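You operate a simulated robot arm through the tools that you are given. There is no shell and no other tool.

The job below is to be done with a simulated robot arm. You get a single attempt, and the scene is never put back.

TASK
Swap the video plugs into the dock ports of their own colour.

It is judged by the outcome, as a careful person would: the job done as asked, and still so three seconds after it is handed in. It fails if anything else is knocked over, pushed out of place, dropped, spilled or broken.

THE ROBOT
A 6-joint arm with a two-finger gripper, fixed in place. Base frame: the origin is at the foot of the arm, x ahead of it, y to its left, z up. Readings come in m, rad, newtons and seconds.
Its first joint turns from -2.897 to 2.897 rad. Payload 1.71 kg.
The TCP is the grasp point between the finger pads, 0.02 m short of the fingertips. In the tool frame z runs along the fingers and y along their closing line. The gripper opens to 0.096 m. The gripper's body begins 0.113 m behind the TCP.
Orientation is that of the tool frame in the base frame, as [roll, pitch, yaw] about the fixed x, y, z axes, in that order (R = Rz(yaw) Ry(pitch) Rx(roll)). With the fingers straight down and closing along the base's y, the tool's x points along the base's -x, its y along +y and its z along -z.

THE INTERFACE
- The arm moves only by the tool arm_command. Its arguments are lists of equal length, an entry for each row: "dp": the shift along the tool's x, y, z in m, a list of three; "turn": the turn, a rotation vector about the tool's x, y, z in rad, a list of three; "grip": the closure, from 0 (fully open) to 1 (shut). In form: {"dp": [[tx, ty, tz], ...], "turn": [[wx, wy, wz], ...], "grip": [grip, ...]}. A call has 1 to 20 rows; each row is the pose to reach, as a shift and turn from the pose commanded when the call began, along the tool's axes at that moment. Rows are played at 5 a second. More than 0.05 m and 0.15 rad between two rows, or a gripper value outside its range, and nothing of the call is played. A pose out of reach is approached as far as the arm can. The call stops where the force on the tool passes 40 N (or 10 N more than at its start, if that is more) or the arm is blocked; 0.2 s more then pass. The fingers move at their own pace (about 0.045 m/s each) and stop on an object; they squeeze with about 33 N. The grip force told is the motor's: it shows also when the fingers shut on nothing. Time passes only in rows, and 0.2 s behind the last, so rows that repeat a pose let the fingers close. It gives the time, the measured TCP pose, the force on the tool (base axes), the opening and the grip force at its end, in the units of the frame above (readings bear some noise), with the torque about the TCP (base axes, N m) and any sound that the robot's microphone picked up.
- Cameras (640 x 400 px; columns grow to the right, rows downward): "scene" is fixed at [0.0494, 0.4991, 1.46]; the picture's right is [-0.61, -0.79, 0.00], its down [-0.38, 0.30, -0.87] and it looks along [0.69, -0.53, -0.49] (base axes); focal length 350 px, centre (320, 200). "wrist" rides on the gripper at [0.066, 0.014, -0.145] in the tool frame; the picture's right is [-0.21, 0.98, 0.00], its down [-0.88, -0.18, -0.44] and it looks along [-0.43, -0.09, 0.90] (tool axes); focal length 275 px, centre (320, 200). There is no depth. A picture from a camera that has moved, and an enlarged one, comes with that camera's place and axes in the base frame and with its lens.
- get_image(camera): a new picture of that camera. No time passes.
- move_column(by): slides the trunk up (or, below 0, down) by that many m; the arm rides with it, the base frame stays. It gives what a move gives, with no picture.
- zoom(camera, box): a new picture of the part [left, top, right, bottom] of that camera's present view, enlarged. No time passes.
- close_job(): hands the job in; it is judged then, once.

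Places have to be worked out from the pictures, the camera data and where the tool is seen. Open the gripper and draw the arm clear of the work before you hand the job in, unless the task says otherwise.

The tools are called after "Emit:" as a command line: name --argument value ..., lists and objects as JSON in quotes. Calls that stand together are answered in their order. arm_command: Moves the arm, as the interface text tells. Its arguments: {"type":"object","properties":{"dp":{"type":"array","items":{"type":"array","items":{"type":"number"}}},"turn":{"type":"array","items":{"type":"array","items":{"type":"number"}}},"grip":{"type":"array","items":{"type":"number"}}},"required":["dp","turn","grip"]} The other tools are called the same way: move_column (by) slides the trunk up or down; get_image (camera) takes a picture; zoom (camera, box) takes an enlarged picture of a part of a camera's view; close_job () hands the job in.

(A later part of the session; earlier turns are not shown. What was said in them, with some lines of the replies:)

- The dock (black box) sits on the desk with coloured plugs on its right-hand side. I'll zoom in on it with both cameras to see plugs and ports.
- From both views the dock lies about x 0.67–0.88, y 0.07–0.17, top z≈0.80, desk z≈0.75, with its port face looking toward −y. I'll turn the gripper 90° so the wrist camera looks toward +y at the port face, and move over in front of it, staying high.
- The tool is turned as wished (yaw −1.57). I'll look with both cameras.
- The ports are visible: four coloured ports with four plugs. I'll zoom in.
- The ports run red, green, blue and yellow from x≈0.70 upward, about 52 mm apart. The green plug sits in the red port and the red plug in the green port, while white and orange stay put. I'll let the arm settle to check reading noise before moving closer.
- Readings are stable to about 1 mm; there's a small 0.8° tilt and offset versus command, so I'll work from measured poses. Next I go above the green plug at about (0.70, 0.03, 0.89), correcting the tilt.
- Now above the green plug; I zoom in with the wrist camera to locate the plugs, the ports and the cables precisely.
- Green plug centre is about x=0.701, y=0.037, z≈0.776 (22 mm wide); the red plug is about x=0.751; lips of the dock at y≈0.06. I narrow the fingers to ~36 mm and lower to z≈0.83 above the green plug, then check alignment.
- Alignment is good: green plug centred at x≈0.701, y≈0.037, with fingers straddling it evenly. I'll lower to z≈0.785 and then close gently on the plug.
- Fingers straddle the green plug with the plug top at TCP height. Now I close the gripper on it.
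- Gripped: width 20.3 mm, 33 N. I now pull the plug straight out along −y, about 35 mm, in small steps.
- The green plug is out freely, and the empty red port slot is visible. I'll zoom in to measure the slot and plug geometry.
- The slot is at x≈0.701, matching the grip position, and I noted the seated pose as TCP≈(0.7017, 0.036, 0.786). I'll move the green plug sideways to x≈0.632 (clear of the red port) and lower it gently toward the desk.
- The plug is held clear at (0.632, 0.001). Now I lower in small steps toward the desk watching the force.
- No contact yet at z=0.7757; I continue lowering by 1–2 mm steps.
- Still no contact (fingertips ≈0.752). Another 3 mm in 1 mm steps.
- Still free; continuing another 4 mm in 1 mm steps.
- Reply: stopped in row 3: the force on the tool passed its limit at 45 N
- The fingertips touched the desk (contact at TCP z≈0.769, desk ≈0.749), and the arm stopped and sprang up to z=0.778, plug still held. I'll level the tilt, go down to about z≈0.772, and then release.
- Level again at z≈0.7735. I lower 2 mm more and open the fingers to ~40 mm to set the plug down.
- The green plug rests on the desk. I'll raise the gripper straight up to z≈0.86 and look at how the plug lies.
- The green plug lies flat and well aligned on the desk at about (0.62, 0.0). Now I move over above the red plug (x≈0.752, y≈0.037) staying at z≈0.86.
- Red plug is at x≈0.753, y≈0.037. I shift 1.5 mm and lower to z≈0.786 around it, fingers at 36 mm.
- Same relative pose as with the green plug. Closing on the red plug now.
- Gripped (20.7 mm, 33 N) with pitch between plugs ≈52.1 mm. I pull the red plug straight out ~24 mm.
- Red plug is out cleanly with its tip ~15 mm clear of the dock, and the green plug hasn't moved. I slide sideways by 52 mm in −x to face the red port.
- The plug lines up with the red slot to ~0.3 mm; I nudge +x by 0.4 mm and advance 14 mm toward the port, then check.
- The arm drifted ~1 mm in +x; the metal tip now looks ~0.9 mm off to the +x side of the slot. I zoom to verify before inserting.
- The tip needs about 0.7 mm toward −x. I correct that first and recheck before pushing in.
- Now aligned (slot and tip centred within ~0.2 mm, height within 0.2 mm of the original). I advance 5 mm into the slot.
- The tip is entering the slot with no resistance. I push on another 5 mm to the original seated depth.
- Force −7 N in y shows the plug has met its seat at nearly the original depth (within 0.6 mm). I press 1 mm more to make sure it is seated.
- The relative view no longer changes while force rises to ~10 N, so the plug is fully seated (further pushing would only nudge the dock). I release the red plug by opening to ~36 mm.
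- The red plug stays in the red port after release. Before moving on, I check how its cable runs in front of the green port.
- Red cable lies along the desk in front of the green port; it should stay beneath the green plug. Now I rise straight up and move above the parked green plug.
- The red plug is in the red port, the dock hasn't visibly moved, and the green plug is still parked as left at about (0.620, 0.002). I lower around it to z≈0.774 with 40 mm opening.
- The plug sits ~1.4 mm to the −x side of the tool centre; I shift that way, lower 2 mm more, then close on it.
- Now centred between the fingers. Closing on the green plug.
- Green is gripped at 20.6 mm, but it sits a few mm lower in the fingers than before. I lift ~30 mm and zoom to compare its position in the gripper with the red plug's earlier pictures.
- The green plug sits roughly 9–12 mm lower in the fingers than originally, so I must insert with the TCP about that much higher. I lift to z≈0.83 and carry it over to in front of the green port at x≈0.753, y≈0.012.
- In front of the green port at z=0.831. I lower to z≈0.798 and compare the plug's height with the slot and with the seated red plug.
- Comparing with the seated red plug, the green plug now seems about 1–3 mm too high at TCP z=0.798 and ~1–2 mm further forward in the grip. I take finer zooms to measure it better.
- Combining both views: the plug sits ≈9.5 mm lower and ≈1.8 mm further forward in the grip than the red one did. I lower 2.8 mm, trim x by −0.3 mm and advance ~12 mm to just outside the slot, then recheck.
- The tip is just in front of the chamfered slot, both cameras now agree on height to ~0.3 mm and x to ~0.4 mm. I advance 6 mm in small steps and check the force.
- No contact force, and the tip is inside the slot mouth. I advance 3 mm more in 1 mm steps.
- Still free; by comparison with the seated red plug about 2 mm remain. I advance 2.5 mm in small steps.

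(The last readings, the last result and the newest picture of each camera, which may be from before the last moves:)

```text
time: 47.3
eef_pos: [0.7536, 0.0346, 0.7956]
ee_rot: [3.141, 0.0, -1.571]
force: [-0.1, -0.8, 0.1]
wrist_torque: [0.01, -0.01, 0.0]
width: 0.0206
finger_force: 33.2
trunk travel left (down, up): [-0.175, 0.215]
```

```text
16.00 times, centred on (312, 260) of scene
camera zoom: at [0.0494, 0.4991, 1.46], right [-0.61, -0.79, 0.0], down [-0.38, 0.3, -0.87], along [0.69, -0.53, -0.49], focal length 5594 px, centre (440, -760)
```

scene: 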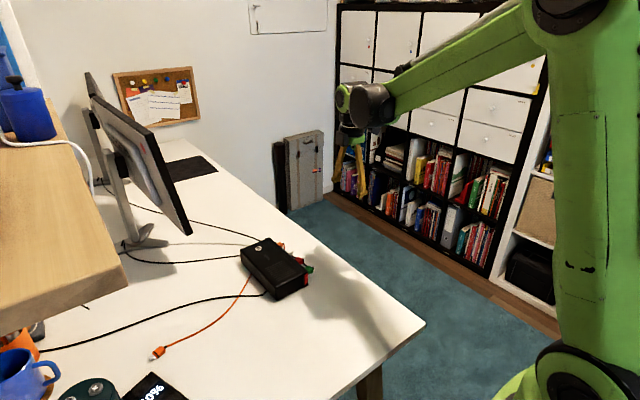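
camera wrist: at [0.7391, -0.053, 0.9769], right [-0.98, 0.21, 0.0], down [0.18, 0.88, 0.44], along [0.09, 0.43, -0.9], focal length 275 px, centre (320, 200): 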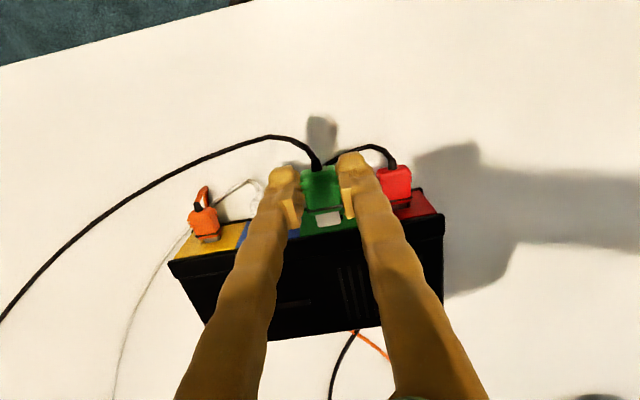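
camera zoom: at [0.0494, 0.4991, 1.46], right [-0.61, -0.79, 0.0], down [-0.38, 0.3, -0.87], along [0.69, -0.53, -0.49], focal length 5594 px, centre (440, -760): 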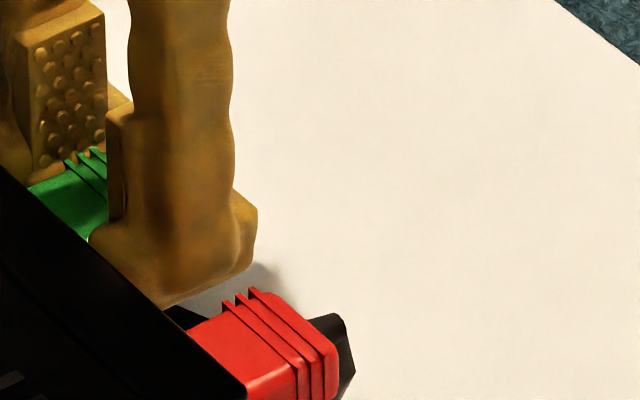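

Depth now matches the red plug's seated appearance, but with no contact yet; I push 1 mm more to feel the seat.

Emit:
arm_command --dp '[[-0.0005, 0, 0], [-0.001, 0, 0], [-0.001, 0, 0]]' --turn '[[0, 0, 0], [0, 0, 0], [0, 0, 0]]' --grip '[1, 1, 1]'

Emit:
zoom --camera "wrist" --box '[300, 200, 360, 240]'

```text
time: 48.1
eef_pos: [0.754, 0.0349, 0.7949]
ee_rot: [3.14, 0.0, -1.57]
force: [-3.0, -10.4, -2.5]
wrist_torque: [-0.22, 0.07, -0.02]
width: 0.0206
finger_force: 33.2
trunk travel left (down, up): [-0.175, 0.215]
```

```text
10.00 times, centred on (330, 220) of wrist
camera zoom: at [0.7386, -0.0296, 0.9408], right [-0.98, 0.21, 0.0], down [0.19, 0.88, 0.44], along [0.09, 0.43, -0.9], focal length 2753 px, centre (220, 0)
```

zoom: 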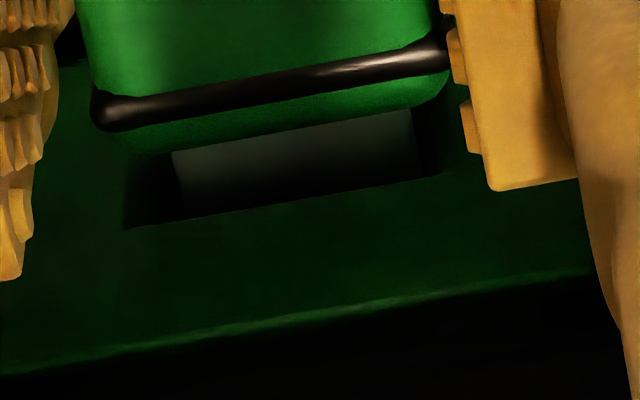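

Seat felt: −10 N at the expected depth (within 0.2 mm of prediction). I ease off half a millimetre and open the fingers to 34 mm.

Emit:
arm_command --dp '[[0.0005, 0, 0], [0.0005, 0, 0], [0.0005, 0, 0], [0.0005, 0, 0]]' --turn '[[0, 0, 0], [0, 0, 0], [0, 0, 0], [0, 0, 0]]' --grip '[1, 0.8, 0.64, 0.64]'

Emit:
get_image --camera "wrist"

Emit:
zoom --camera "wrist" --box '[220, 130, 420, 255]'

Emit:
zoom --camera "scene" --box '[300, 250, 325, 270]'

```text
time: 49.1
eef_pos: [0.7536, 0.0357, 0.7955]
ee_rot: [3.141, 0.0, -1.571]
force: [-0.4, -0.7, -0.3]
wrist_torque: [0.03, -0.03, 0.0]
width: 0.0346
finger_force: 0.1
trunk travel left (down, up): [-0.175, 0.215]
```

```text
taken
camera wrist: at [0.7388, -0.0293, 0.941], right [-0.98, 0.21, 0.0], down [0.18, 0.88, 0.44], along [0.09, 0.43, -0.9], focal length 275 px, centre (320, 200)
```

wrist: 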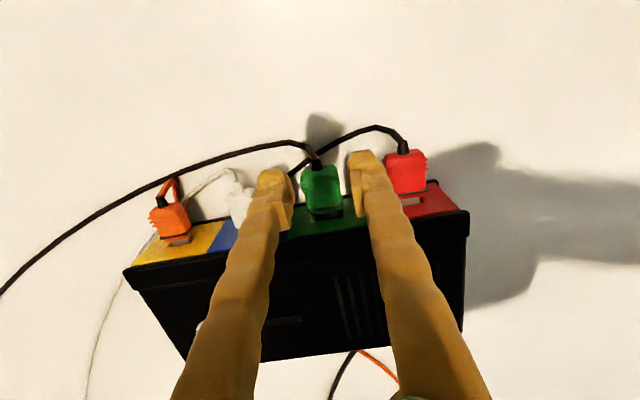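

```text
3.20 times, centred on (320, 192) of wrist
camera zoom: at [0.7388, -0.0293, 0.941], right [-0.98, 0.21, 0.0], down [0.18, 0.88, 0.44], along [0.09, 0.43, -0.9], focal length 881 px, centre (320, 224)
```

zoom: 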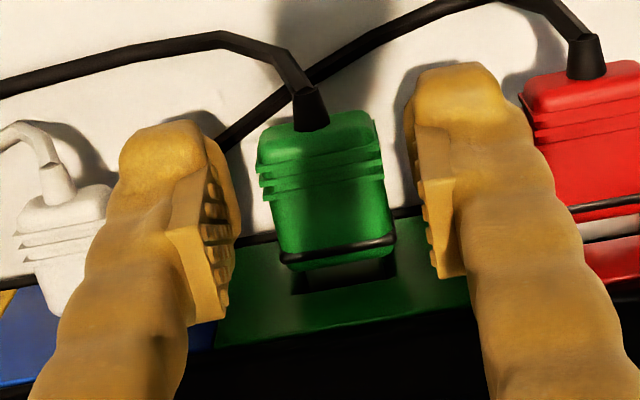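

```text
16.00 times, centred on (312, 260) of scene
camera zoom: at [0.0494, 0.4991, 1.46], right [-0.61, -0.79, 0.0], down [-0.38, 0.3, -0.87], along [0.69, -0.53, -0.49], focal length 5594 px, centre (440, -760)
```

zoom: 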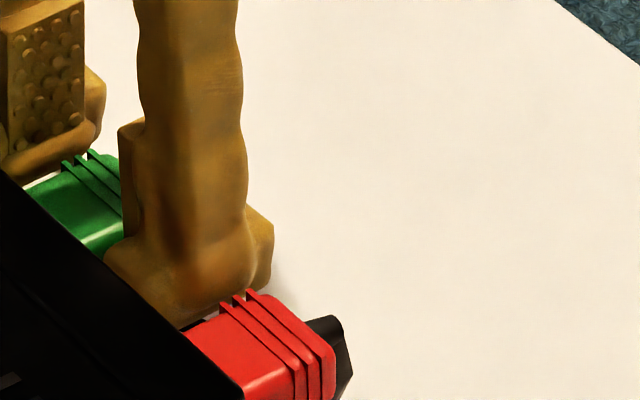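

Green is seated in the green port and red in the red port. I rise straight up and back away to verify.

Emit:
arm_command --dp '[[0, 0, -0.01], [0, 0, -0.03], [0, 0, -0.05], [0, 0, -0.08], [0.02, 0, -0.11], [0.05, 0, -0.14], [0.08, 0.01, -0.16], [0.11, 0.02, -0.18], [0.13, 0.03, -0.2], [0.13, 0.03, -0.2]]' --turn '[[0, 0, 0], [0, 0, 0], [0, 0, 0], [0, 0, 0], [0, 0, 0], [0, 0, 0], [0, 0, 0], [0, 0, 0], [0, 0, 0], [0, 0, 0]]' --grip '[0.64, 0.64, 0.64, 0.64, 0.5, 0.4, 0.2, 0.0, 0.0, 0.0]'

Emit:
zoom --camera "wrist" --box '[230, 170, 400, 290]'

Emit:
zoom --camera "scene" --box '[220, 220, 340, 310]'

Emit:
get_image --camera "scene"

```text
time: 51.3
eef_pos: [0.7239, -0.0934, 0.9952]
ee_rot: [3.141, -0.001, -1.571]
force: [-0.8, -0.1, 0.4]
wrist_torque: [0.01, -0.04, 0.05]
width: 0.0959
finger_force: 0.1
trunk travel left (down, up): [-0.175, 0.215]
```

```text
3.33 times, centred on (315, 230) of wrist
camera zoom: at [0.7087, -0.1596, 1.1408], right [-0.98, 0.21, 0.0], down [0.18, 0.88, 0.44], along [0.09, 0.43, -0.9], focal length 918 px, centre (337, 100)
```

zoom: 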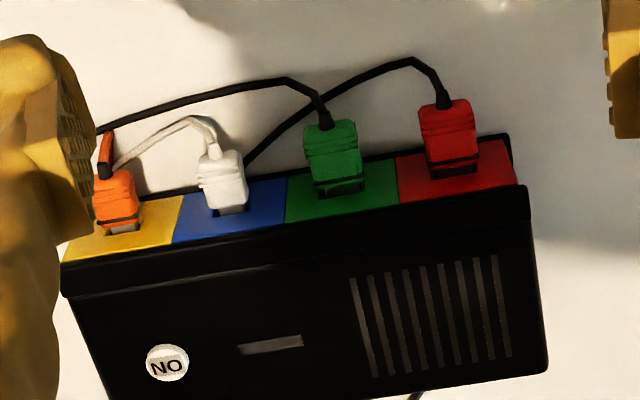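

```text
4.44 times, centred on (280, 265) of scene
camera zoom: at [0.0494, 0.4991, 1.46], right [-0.61, -0.79, 0.0], down [-0.38, 0.3, -0.87], along [0.69, -0.53, -0.49], focal length 1554 px, centre (498, -89)
```

zoom: 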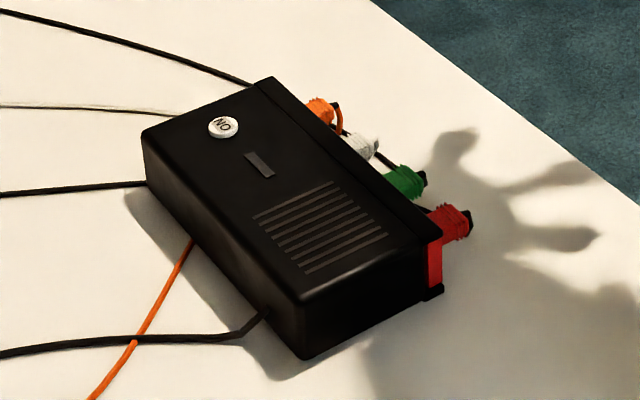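

```text
taken
```

scene: 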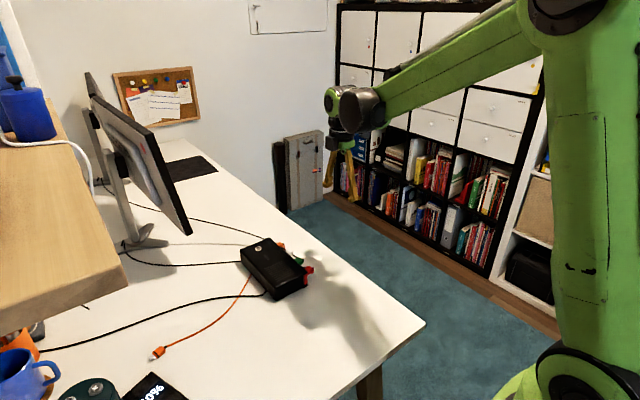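

Both plugs now sit in ports of their own colour and the dock has not visibly moved. I zoom once more to confirm the plugs are seated as deep as they were at first.

Emit:
zoom --camera "wrist" --box '[300, 180, 370, 235]'

Emit:
zoom --camera "wrist" --box '[240, 190, 310, 245]'

Emit:
zoom --camera "scene" --box '[290, 245, 320, 280]'

```text
7.27 times, centred on (335, 208) of wrist
camera zoom: at [0.7087, -0.1596, 1.1408], right [-0.98, 0.21, 0.0], down [0.18, 0.88, 0.44], along [0.09, 0.43, -0.9], focal length 2002 px, centre (211, 146)
```

zoom: 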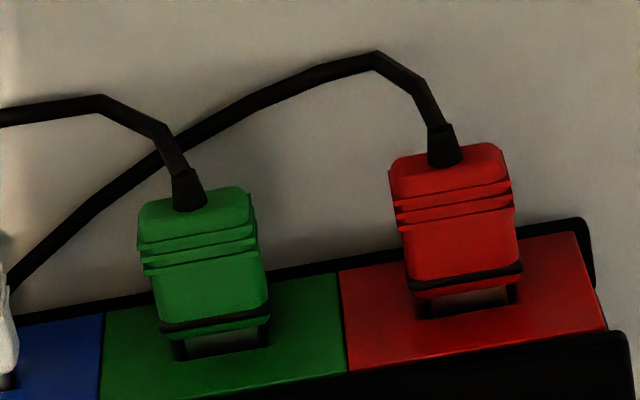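

```text
7.27 times, centred on (275, 218) of wrist
camera zoom: at [0.7087, -0.1596, 1.1408], right [-0.98, 0.21, 0.0], down [0.18, 0.88, 0.44], along [0.09, 0.43, -0.9], focal length 2002 px, centre (647, 73)
```

zoom: 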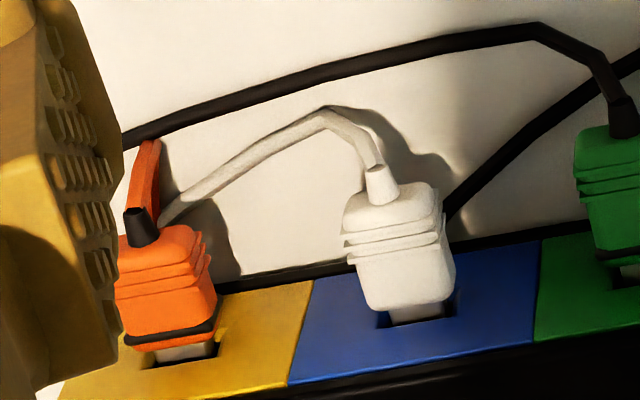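

```text
11.43 times, centred on (305, 262) of scene
camera zoom: at [0.0494, 0.4991, 1.46], right [-0.61, -0.79, 0.0], down [-0.38, 0.3, -0.87], along [0.69, -0.53, -0.49], focal length 3996 px, centre (491, -514)
```

zoom: 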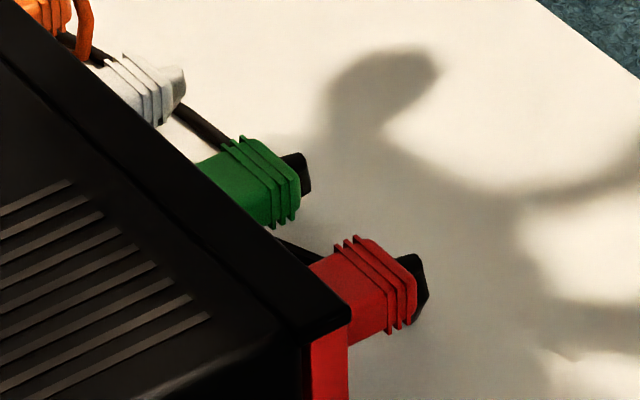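

Both plugs are seated at equal, original depth, with white and orange untouched. I draw the arm a bit further back and up before handing in.

Emit:
arm_command --dp '[[0.01, 0.03, -0.01], [0.02, 0.06, -0.02], [0.03, 0.09, -0.03], [0.03, 0.12, -0.03], [0.03, 0.15, -0.03], [0.03, 0.15, -0.03]]' --turn '[[0, 0, 0], [0, 0, 0], [0, 0, 0], [0, 0, 0], [0, 0, 0], [0, 0, 0]]' --grip '[0, 0, 0, 0, 0, 0]'

Emit:
zoom --camera "scene" --box '[220, 220, 340, 310]'

```text
time: 52.7
eef_pos: [0.5724, -0.1228, 1.0257]
ee_rot: [3.14, 0.0, -1.57]
force: [-0.8, -0.8, -0.3]
wrist_torque: [0.0, -0.02, 0.02]
width: 0.0961
finger_force: 0.1
trunk travel left (down, up): [-0.175, 0.215]
```

```text
4.44 times, centred on (280, 265) of scene
camera zoom: at [0.0494, 0.4991, 1.46], right [-0.61, -0.79, 0.0], down [-0.38, 0.3, -0.87], along [0.69, -0.53, -0.49], focal length 1554 px, centre (498, -89)
```

zoom: 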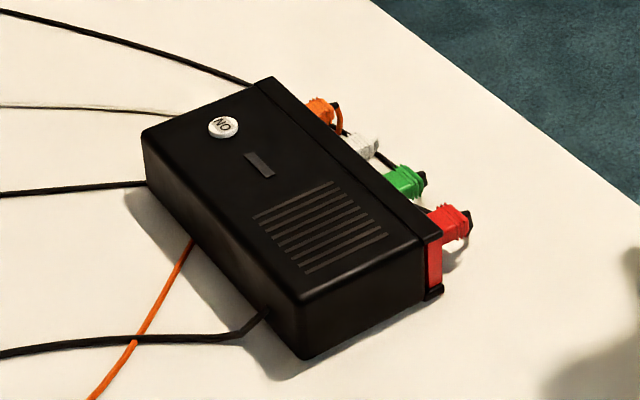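

The red plug is in the red port and the green plug in the green port. Everything else is in place, the gripper is open and the arm is clear, so I hand the job in.

Emit:
close_job

```text
The job is handed in.
```

I swapped the two video plugs: the red plug is now in the red port and the green plug is in the green port. I've handed the job in.

- **Seating:** I pushed each plug in until I felt it reach the end of its slot (about 10 N). In the final pictures both look as deep as they were at the start. They stayed put once released.
- **Everything else:** I didn't touch the white and orange plugs. The dock may have shifted by about a millimetre when I pressed the plugs in.
- **While parking the green plug:** the fingertips touched the desk and triggered a force stop at 45 N. The plug stayed in the grip, and I then set it down from a few millimetres up.
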